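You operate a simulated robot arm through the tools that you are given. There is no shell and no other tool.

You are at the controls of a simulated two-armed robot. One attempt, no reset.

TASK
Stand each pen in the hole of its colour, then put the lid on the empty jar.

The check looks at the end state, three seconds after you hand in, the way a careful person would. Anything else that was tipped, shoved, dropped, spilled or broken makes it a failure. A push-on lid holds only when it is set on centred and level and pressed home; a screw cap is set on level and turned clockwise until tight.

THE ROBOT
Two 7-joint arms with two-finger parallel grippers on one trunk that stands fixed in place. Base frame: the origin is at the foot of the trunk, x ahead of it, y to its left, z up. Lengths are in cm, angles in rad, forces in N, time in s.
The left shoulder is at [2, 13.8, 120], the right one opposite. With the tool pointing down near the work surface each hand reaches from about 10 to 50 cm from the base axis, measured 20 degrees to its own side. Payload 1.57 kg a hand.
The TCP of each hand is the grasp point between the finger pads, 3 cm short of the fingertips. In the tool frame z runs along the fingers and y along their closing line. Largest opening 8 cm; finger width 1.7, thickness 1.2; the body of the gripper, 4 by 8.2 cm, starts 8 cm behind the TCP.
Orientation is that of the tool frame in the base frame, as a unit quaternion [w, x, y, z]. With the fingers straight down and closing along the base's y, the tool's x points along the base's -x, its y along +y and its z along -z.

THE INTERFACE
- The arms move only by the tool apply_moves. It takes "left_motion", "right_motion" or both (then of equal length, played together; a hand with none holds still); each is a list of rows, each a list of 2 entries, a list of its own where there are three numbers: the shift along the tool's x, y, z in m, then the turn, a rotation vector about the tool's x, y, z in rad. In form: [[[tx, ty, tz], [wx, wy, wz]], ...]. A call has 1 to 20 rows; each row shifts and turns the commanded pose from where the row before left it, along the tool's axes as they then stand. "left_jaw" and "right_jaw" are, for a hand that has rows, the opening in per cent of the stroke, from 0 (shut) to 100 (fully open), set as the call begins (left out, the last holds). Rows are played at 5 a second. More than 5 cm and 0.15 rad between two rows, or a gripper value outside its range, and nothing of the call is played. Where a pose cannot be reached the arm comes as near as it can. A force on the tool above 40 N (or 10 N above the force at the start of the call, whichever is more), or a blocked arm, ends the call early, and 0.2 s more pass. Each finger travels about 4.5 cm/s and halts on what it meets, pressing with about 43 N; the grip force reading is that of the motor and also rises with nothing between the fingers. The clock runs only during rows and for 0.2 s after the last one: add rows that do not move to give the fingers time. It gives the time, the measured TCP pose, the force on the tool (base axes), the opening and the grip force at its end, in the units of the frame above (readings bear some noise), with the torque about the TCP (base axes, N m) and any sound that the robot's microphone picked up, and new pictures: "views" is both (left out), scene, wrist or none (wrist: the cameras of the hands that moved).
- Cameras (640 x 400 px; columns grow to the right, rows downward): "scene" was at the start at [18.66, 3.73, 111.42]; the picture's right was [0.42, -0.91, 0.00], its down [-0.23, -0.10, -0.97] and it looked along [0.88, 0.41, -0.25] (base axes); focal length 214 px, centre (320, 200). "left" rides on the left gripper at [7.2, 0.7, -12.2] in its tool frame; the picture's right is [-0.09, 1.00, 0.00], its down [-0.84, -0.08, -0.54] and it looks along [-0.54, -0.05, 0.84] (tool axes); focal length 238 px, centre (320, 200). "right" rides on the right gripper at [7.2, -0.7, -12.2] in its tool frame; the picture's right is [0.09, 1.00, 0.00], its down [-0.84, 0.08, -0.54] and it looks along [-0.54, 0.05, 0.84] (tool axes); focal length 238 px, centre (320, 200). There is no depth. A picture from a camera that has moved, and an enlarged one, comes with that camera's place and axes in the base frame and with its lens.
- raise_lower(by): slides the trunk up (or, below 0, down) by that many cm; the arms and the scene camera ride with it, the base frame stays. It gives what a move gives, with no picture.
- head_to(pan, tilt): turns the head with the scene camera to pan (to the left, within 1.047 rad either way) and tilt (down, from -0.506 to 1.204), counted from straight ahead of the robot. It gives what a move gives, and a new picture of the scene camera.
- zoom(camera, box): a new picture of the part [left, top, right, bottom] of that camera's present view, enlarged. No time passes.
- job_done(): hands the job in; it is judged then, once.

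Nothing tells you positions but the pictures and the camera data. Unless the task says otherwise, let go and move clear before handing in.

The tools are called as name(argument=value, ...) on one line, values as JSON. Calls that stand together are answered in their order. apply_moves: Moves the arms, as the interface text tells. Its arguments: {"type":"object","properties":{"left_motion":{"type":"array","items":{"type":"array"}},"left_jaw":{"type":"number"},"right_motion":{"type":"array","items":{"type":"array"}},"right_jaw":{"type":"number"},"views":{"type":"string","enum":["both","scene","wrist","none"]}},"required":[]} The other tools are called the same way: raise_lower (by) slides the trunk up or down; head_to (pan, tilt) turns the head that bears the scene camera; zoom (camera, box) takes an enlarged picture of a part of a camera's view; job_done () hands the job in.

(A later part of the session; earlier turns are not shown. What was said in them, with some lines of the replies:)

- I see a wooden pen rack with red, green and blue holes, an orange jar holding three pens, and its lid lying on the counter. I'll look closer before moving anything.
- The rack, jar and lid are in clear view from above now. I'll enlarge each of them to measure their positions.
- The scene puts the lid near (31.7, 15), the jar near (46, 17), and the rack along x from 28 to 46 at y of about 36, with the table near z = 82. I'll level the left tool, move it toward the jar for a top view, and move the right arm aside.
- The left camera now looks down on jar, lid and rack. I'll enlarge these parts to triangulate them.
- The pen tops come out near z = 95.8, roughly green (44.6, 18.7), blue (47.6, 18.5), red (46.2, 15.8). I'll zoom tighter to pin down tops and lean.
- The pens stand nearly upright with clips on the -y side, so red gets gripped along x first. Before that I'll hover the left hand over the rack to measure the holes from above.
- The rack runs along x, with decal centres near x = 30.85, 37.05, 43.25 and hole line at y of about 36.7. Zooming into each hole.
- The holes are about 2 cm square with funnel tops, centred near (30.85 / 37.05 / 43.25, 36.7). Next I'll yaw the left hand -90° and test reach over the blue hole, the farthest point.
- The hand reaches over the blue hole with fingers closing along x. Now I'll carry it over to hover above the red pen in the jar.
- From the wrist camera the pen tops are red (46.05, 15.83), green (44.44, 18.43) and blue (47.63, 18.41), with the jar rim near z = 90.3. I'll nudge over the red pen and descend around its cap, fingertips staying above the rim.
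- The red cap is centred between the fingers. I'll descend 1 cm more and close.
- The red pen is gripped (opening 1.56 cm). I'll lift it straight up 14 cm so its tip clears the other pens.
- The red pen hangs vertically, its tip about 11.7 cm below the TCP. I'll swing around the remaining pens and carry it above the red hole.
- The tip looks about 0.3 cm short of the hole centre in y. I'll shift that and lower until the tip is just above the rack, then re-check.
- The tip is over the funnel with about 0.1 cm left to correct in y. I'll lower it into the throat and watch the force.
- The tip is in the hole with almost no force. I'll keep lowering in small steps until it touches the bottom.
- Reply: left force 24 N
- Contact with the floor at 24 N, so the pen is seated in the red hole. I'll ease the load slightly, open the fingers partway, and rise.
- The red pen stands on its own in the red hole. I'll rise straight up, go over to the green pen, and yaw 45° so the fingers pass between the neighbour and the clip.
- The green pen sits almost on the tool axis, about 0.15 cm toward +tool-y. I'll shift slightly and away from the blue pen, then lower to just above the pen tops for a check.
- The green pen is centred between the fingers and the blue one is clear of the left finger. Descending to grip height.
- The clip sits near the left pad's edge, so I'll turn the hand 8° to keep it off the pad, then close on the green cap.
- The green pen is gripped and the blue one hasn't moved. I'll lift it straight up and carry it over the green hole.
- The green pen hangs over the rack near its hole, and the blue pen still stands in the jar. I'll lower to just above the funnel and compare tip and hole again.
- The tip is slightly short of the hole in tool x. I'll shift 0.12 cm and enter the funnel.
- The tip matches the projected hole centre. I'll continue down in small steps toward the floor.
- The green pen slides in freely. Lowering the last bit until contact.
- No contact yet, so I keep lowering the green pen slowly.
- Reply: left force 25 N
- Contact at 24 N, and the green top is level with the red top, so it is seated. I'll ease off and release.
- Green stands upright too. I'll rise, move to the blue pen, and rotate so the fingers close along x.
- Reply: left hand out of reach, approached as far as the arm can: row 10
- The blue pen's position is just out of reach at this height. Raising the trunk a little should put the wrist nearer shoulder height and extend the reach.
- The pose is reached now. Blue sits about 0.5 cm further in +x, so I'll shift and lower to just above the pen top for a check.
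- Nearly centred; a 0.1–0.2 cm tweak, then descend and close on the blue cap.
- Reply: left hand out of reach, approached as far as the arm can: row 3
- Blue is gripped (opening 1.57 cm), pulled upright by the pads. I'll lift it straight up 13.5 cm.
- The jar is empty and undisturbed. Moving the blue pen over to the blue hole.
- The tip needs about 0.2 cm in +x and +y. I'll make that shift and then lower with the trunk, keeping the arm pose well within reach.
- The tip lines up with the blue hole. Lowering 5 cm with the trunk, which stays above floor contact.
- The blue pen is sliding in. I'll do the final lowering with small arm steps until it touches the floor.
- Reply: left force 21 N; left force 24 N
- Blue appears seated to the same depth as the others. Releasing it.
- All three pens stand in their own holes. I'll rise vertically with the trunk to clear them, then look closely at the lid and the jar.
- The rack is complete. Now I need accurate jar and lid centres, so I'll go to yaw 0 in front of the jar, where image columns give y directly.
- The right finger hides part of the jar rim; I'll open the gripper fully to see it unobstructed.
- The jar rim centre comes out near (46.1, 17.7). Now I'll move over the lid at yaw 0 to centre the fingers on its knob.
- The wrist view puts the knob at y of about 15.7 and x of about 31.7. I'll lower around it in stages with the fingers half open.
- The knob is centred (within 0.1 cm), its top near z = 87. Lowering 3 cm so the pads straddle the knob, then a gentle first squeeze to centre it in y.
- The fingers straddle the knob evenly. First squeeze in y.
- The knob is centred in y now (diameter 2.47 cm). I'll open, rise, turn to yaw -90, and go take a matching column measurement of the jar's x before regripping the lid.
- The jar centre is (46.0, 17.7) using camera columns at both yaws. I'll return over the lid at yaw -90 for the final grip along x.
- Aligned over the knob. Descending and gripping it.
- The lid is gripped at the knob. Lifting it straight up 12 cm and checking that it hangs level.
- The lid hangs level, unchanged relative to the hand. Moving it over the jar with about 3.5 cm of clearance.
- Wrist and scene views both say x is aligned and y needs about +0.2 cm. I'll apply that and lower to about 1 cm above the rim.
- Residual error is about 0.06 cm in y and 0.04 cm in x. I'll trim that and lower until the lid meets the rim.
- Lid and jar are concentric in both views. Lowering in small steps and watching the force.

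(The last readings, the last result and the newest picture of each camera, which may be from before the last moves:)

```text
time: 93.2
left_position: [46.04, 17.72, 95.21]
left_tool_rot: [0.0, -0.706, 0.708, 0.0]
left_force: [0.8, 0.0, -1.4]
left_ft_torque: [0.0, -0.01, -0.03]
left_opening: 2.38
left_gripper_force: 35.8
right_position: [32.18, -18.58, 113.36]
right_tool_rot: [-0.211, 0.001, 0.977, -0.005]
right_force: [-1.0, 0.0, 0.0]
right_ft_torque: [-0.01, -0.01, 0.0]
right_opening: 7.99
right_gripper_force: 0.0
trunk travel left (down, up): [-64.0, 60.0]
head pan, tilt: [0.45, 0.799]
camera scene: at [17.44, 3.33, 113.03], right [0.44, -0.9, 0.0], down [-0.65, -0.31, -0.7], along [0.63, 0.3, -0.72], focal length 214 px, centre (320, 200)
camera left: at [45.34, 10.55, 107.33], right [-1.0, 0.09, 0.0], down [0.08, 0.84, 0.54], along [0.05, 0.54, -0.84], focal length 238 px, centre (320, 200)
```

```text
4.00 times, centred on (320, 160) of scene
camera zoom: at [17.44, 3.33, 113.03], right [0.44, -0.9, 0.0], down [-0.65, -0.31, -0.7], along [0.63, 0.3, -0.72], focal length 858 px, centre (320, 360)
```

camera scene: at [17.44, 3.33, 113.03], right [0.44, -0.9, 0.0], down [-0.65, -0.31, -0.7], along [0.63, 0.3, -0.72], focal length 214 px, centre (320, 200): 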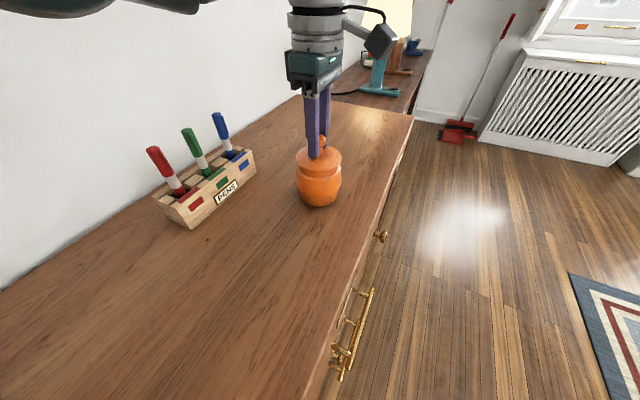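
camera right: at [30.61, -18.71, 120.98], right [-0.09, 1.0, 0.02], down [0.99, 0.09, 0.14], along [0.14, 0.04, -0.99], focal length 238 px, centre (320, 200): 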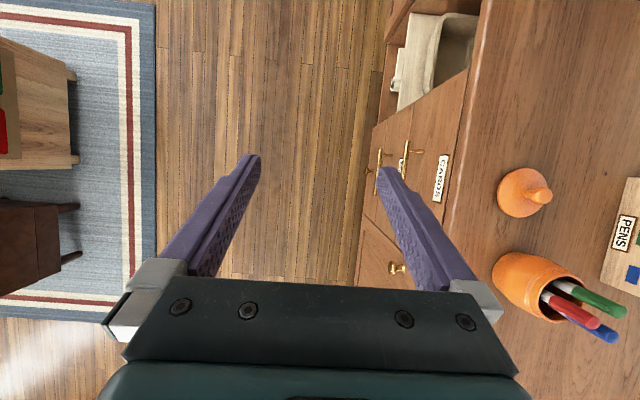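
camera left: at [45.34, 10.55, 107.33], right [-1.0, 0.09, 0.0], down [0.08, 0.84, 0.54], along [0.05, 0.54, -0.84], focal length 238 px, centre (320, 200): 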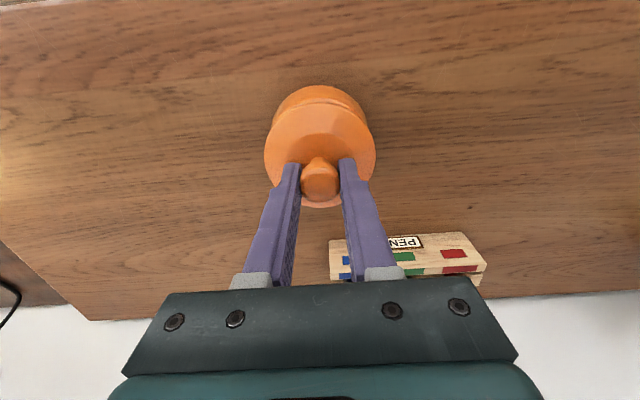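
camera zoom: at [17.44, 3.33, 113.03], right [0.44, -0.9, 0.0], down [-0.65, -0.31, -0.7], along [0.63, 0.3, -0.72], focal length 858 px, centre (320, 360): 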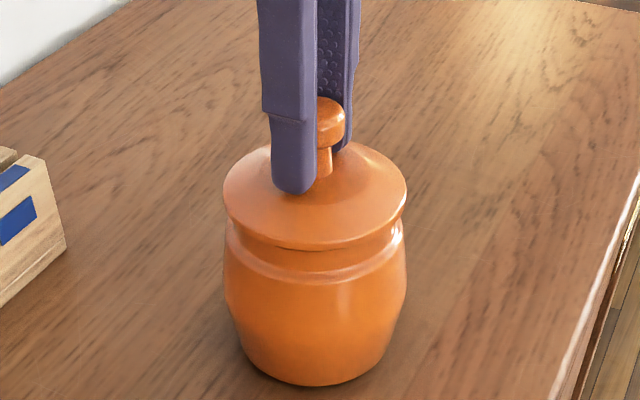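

apply_moves(left_motion=[[[0, 0, 0.001], [0, 0, 0]], [[0, 0, 0.001], [0, 0, 0]], [[0, 0, 0.001], [0, 0, 0]], [[0, 0, 0], [0, 0, 0]]])

zoom(camera="scene", box=[280, 110, 360, 210])

```text
time: 94.2
left_position: [45.98, 17.77, 94.91]
left_tool_rot: [-0.001, -0.707, 0.708, 0.0]
left_force: [-0.6, 1.2, -0.2]
left_ft_torque: [0.03, -0.01, 0.0]
left_opening: 2.37
left_gripper_force: 36.2
right_position: [32.17, -18.52, 113.39]
right_tool_rot: [-0.212, 0.001, 0.977, -0.005]
right_force: [-0.4, 0.5, 0.1]
right_ft_torque: [-0.01, 0.01, 0.01]
right_opening: 8.0
right_gripper_force: 0.0
trunk travel left (down, up): [-64.0, 60.0]
head pan, tilt: [0.45, 0.799]
camera scene: at [17.44, 3.33, 113.03], right [0.44, -0.9, 0.0], down [-0.65, -0.31, -0.7], along [0.63, 0.3, -0.72], focal length 214 px, centre (320, 200)
camera left: at [45.34, 10.56, 107.04], right [-1.0, 0.09, 0.0], down [0.08, 0.84, 0.54], along [0.05, 0.54, -0.84], focal length 238 px, centre (320, 200)
```

scene: 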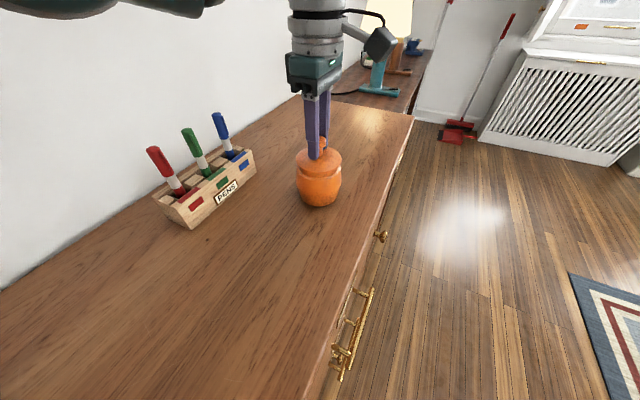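
left: 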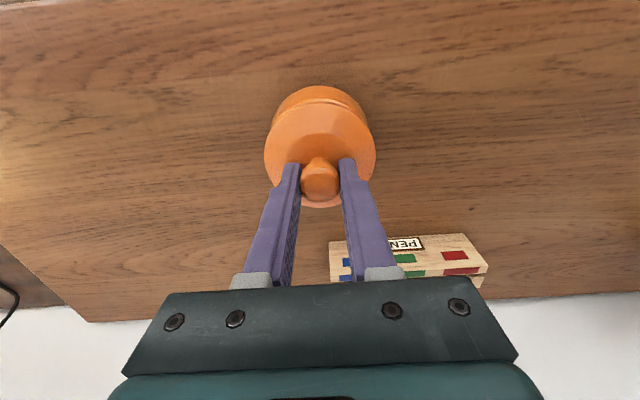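

```text
4.00 times, centred on (320, 160) of scene
camera zoom: at [17.44, 3.33, 113.03], right [0.44, -0.9, 0.0], down [-0.65, -0.31, -0.7], along [0.63, 0.3, -0.72], focal length 858 px, centre (320, 360)
```

zoom: 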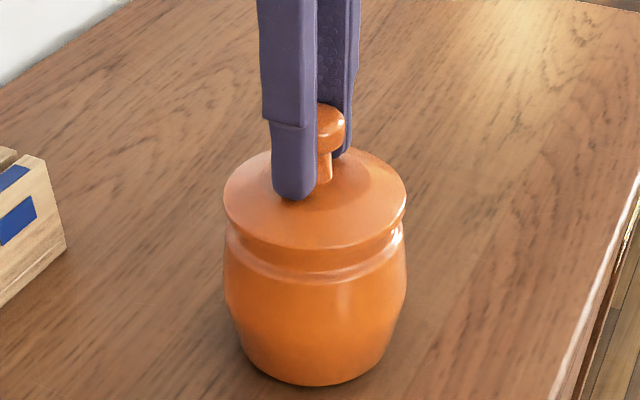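

Still no contact force. Continuing down.

apply_moves(left_motion=[[[0, 0, 0.001], [0, 0, 0]], [[0, 0, 0.001], [0, 0, 0]], [[0, 0, 0], [0, 0, 0]]], views="none")

apply_moves(left_motion=[[[0, 0, 0.001], [0, 0, 0]], [[0, 0, 0.001], [0, 0, 0]], [[0, 0, 0], [0, 0, 0]]])

zoom(camera="scene", box=[280, 110, 360, 210])

```text
time: 95.0
left_position: [46.08, 17.8, 94.93]
left_tool_rot: [0.0, -0.707, 0.708, 0.001]
left_force: [-6.3, -0.6, 13.0]
left_ft_torque: [0.08, 0.1, 0.05]
left_opening: 2.36
left_gripper_force: 35.6
right_position: [32.22, -18.43, 113.43]
right_tool_rot: [-0.211, 0.001, 0.978, -0.004]
right_force: [0.4, 0.0, -0.7]
right_ft_torque: [-0.02, 0.06, 0.0]
right_opening: 8.0
right_gripper_force: 0.1
trunk travel left (down, up): [-64.0, 60.0]
head pan, tilt: [0.45, 0.799]
heard: snap
```

```text
time: 95.8
left_position: [46.1, 17.84, 94.82]
left_tool_rot: [0.0, -0.706, 0.708, 0.0]
left_force: [-9.6, -1.8, 27.9]
left_ft_torque: [-0.08, 0.17, 0.03]
left_opening: 2.4
left_gripper_force: 35.6
right_position: [32.21, -18.47, 113.37]
right_tool_rot: [-0.211, 0.001, 0.977, -0.004]
right_force: [0.1, 0.9, -0.8]
right_ft_torque: [0.0, -0.01, -0.01]
right_opening: 8.02
right_gripper_force: 0.1
trunk travel left (down, up): [-64.0, 60.0]
head pan, tilt: [0.45, 0.799]
camera scene: at [17.5, 3.37, 113.06], right [0.44, -0.9, 0.0], down [-0.65, -0.31, -0.7], along [0.63, 0.3, -0.72], focal length 214 px, centre (320, 200)
camera left: at [45.41, 10.6, 106.85], right [-1.0, 0.09, 0.0], down [0.08, 0.84, 0.54], along [0.05, 0.54, -0.84], focal length 238 px, centre (320, 200)
```

scene: 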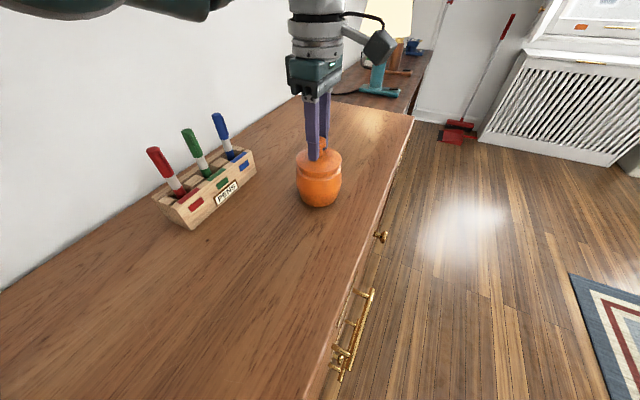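
left: 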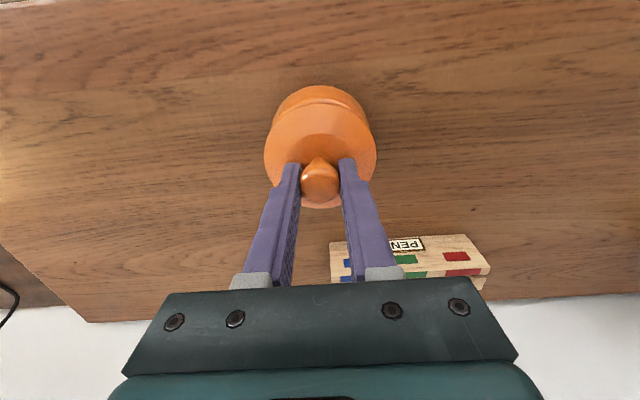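

```text
4.00 times, centred on (320, 160) of scene
camera zoom: at [17.5, 3.37, 113.06], right [0.44, -0.9, 0.0], down [-0.65, -0.31, -0.7], along [0.63, 0.3, -0.72], focal length 858 px, centre (320, 360)
```

zoom: 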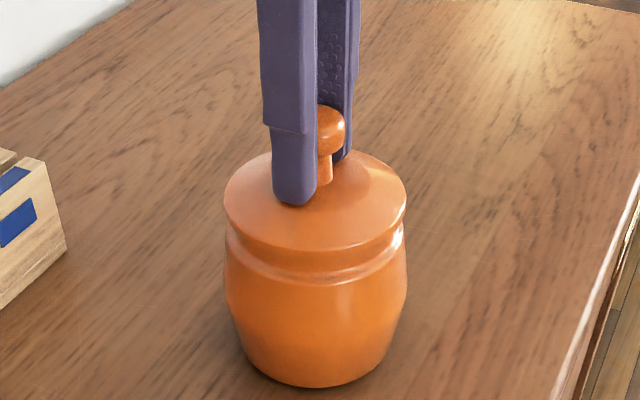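

I heard a snap: the lid has clicked home and the force has risen to 28 N. I'll ease the load to near zero before opening.

apply_moves(left_motion=[[[0, 0, -0.002], [0, 0, 0]], [[0, 0, 0], [0, 0, 0]]], views="none")

```text
time: 96.4
left_position: [46.04, 17.79, 94.72]
left_tool_rot: [0.0, -0.706, 0.708, 0.001]
left_force: [-1.4, -1.3, 8.4]
left_ft_torque: [-0.06, -0.2, -0.02]
left_opening: 2.39
left_gripper_force: 35.6
right_position: [32.37, -18.47, 113.31]
right_tool_rot: [-0.211, 0.001, 0.978, -0.005]
right_force: [0.7, 0.7, -0.4]
right_ft_torque: [-0.03, 0.03, -0.01]
right_opening: 8.0
right_gripper_force: 0.0
trunk travel left (down, up): [-64.0, 60.0]
head pan, tilt: [0.45, 0.799]
```

Load is down to 8 N. Opening the fingers.

apply_moves(left_motion=[[[0, 0, 0], [0, 0, 0]], [[0, 0, 0], [0, 0, 0]], [[0, 0, 0], [0, 0, 0]], [[0, 0, 0], [0, 0, 0]], [[0, 0, 0], [0, 0, 0]]], left_jaw=65)

zoom(camera="scene", box=[280, 110, 360, 210])

zoom(camera="left", box=[240, 80, 400, 220])

```text
time: 97.6
left_position: [46.02, 17.74, 94.65]
left_tool_rot: [0.0, -0.707, 0.708, 0.0]
left_force: [-0.5, -0.3, -0.5]
left_ft_torque: [-0.03, -0.02, 0.02]
left_opening: 5.19
left_gripper_force: 0.0
right_position: [32.1, -18.52, 113.33]
right_tool_rot: [-0.211, 0.0, 0.977, -0.005]
right_force: [-0.1, 0.1, -0.3]
right_ft_torque: [-0.02, 0.01, 0.02]
right_opening: 8.0
right_gripper_force: 0.0
trunk travel left (down, up): [-64.0, 60.0]
head pan, tilt: [0.45, 0.799]
camera scene: at [17.45, 3.33, 113.04], right [0.44, -0.9, 0.0], down [-0.65, -0.31, -0.7], along [0.63, 0.3, -0.72], focal length 214 px, centre (320, 200)
camera left: at [45.34, 10.59, 106.89], right [-1.0, 0.09, 0.0], down [0.08, 0.84, 0.54], along [0.05, 0.54, -0.84], focal length 238 px, centre (320, 200)
```

scene: 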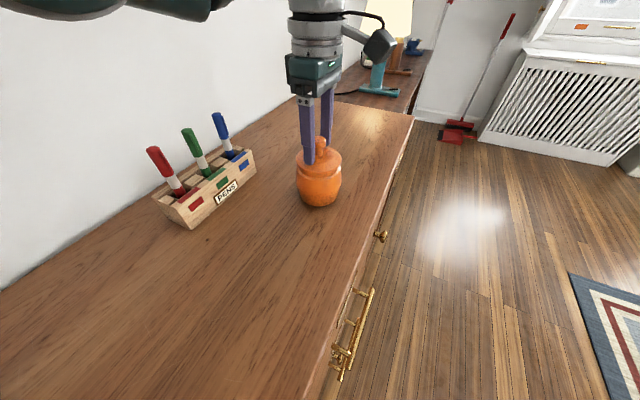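
left: 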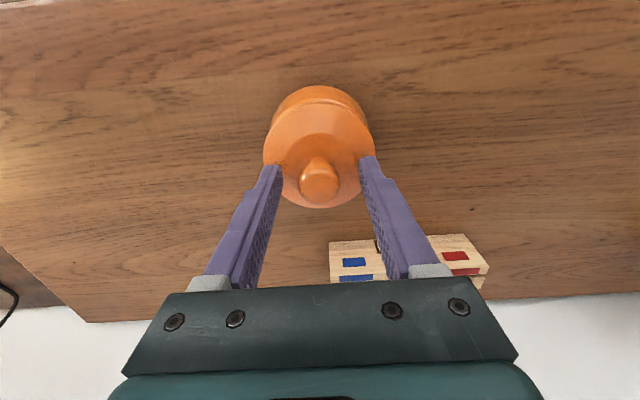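

```text
4.00 times, centred on (320, 160) of scene
camera zoom: at [17.45, 3.33, 113.04], right [0.44, -0.9, 0.0], down [-0.65, -0.31, -0.7], along [0.63, 0.3, -0.72], focal length 858 px, centre (320, 360)
```

zoom: 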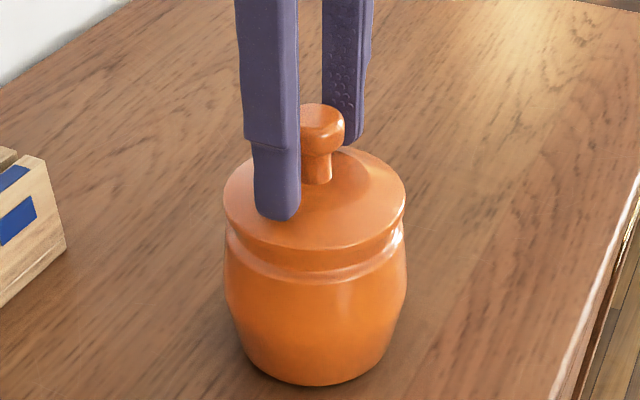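

```text
2.86 times, centred on (320, 150) of left
camera zoom: at [45.34, 10.59, 106.89], right [-1.0, 0.09, 0.0], down [0.08, 0.84, 0.54], along [0.05, 0.54, -0.84], focal length 681 px, centre (320, 343)
```

zoom: 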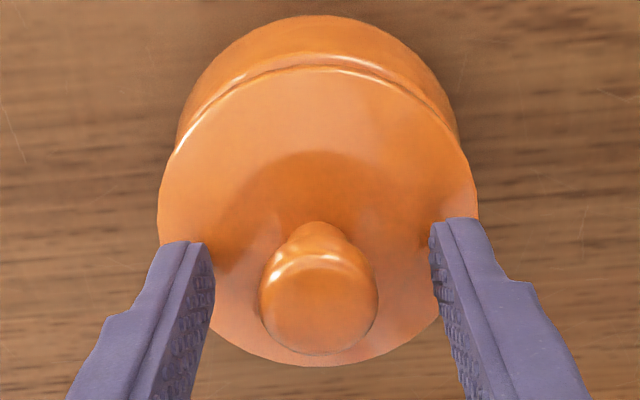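

The lid sits level and centred, released. I'll rise straight up, move clear, and inspect everything.

apply_moves(left_motion=[[[0, 0, -0.01], [0, 0, 0]], [[0, 0, -0.03], [0, 0, 0]], [[0, 0, -0.03], [0, 0, 0]], [[0, 0, -0.03], [0, 0, 0]], [[0, 0, -0.03], [0, 0, 0]], [[0, 0.04, 0], [0, 0, 0]], [[0, 0.04, 0], [0, 0, 0]], [[0, 0.04, 0], [0, 0, 0]], [[0, 0.04, 0], [0, 0, 0]], [[0, 0.04, 0], [0, 0, 0]], [[0, 0, 0], [0, 0, 0]]])

zoom(camera="scene", box=[280, 110, 360, 210])

zoom(camera="scene", box=[130, 100, 290, 240])

zoom(camera="left", box=[60, 60, 300, 240])

```text
time: 100.0
left_position: [25.89, 17.75, 107.76]
left_tool_rot: [0.001, 0.707, -0.707, -0.002]
left_force: [0.6, 1.3, -0.7]
left_ft_torque: [-0.01, -0.01, -0.01]
left_opening: 5.22
left_gripper_force: 0.1
right_position: [32.22, -18.51, 113.43]
right_tool_rot: [-0.212, 0.001, 0.977, -0.004]
right_force: [-0.9, 0.3, 0.4]
right_ft_torque: [0.0, 0.01, 0.02]
right_opening: 7.97
right_gripper_force: 0.0
trunk travel left (down, up): [-64.0, 60.0]
head pan, tilt: [0.45, 0.799]
camera scene: at [17.44, 3.33, 113.03], right [0.44, -0.9, 0.0], down [-0.65, -0.31, -0.7], along [0.63, 0.3, -0.72], focal length 214 px, centre (320, 200)
camera left: at [25.24, 10.54, 119.9], right [-1.0, 0.09, 0.0], down [0.08, 0.84, 0.54], along [0.05, 0.54, -0.84], focal length 238 px, centre (320, 200)
```

scene: 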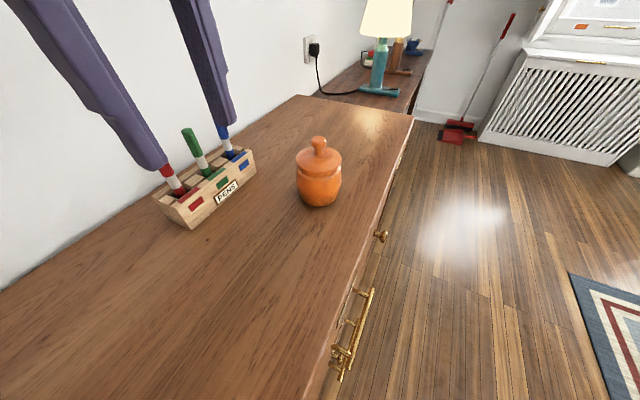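
left: 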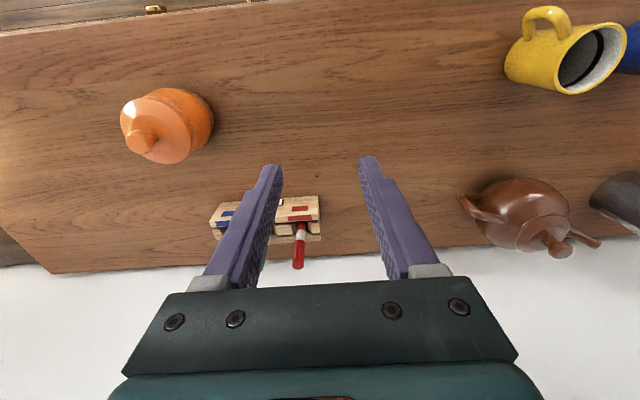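

```text
4.00 times, centred on (320, 160) of scene
camera zoom: at [17.44, 3.33, 113.03], right [0.44, -0.9, 0.0], down [-0.65, -0.31, -0.7], along [0.63, 0.3, -0.72], focal length 858 px, centre (320, 360)
```

zoom: 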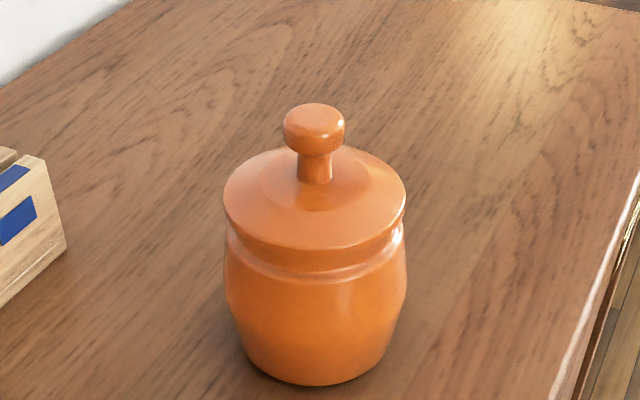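

```text
2.86 times, centred on (210, 170) of scene
camera zoom: at [17.44, 3.33, 113.03], right [0.44, -0.9, 0.0], down [-0.65, -0.31, -0.7], along [0.63, 0.3, -0.72], focal length 613 px, centre (634, 286)
```

zoom: 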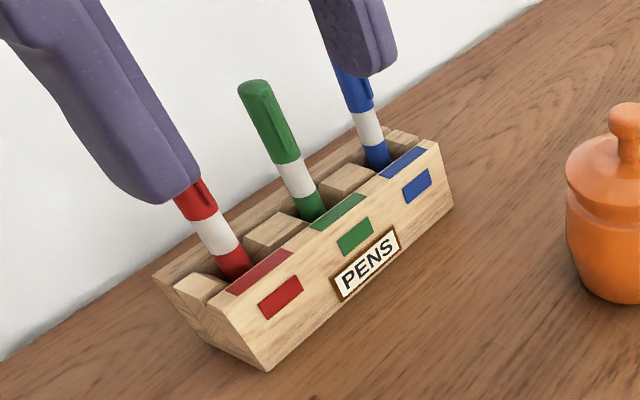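

```text
2.22 times, centred on (180, 150) of left
camera zoom: at [25.24, 10.54, 119.9], right [-1.0, 0.09, 0.0], down [0.08, 0.84, 0.54], along [0.05, 0.54, -0.84], focal length 530 px, centre (631, 311)
```

zoom: 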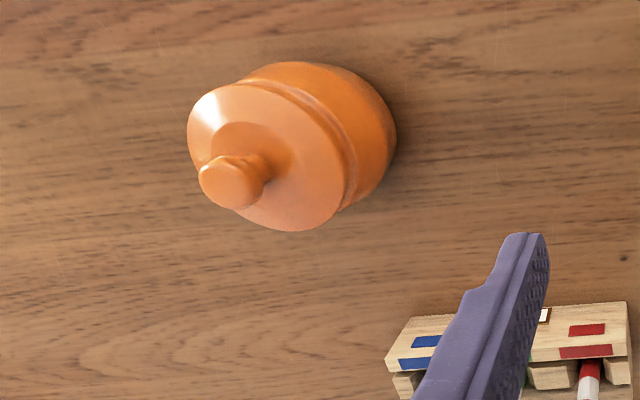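

The three pens stand in the holes of their own colours, the lid is snapped on level and centred, and both hands are empty and clear. Handing in.

job_done()

```text
The job is handed in.
```

I put each pen in the hole of its own colour, and the lid is on the empty jar. I've handed the job in, but I haven't had the result of the check.

- **Pens:** Red, green and blue each touched the bottom of their hole before I let go. In the last pictures all three were standing at about the same height.
- **Lid:** I set it on centred and level, and pressed until it snapped. The force then rose to about 28 N. It looked level and centred after I let go.
- **Other things:** I saw nothing tipped or moved. To reach the blue pen I had to raise the trunk, and the fingers nudged that pen about half a centimetre inside the jar as they closed on it. The jar itself didn't move.

Both hands are open, empty and clear of the table.
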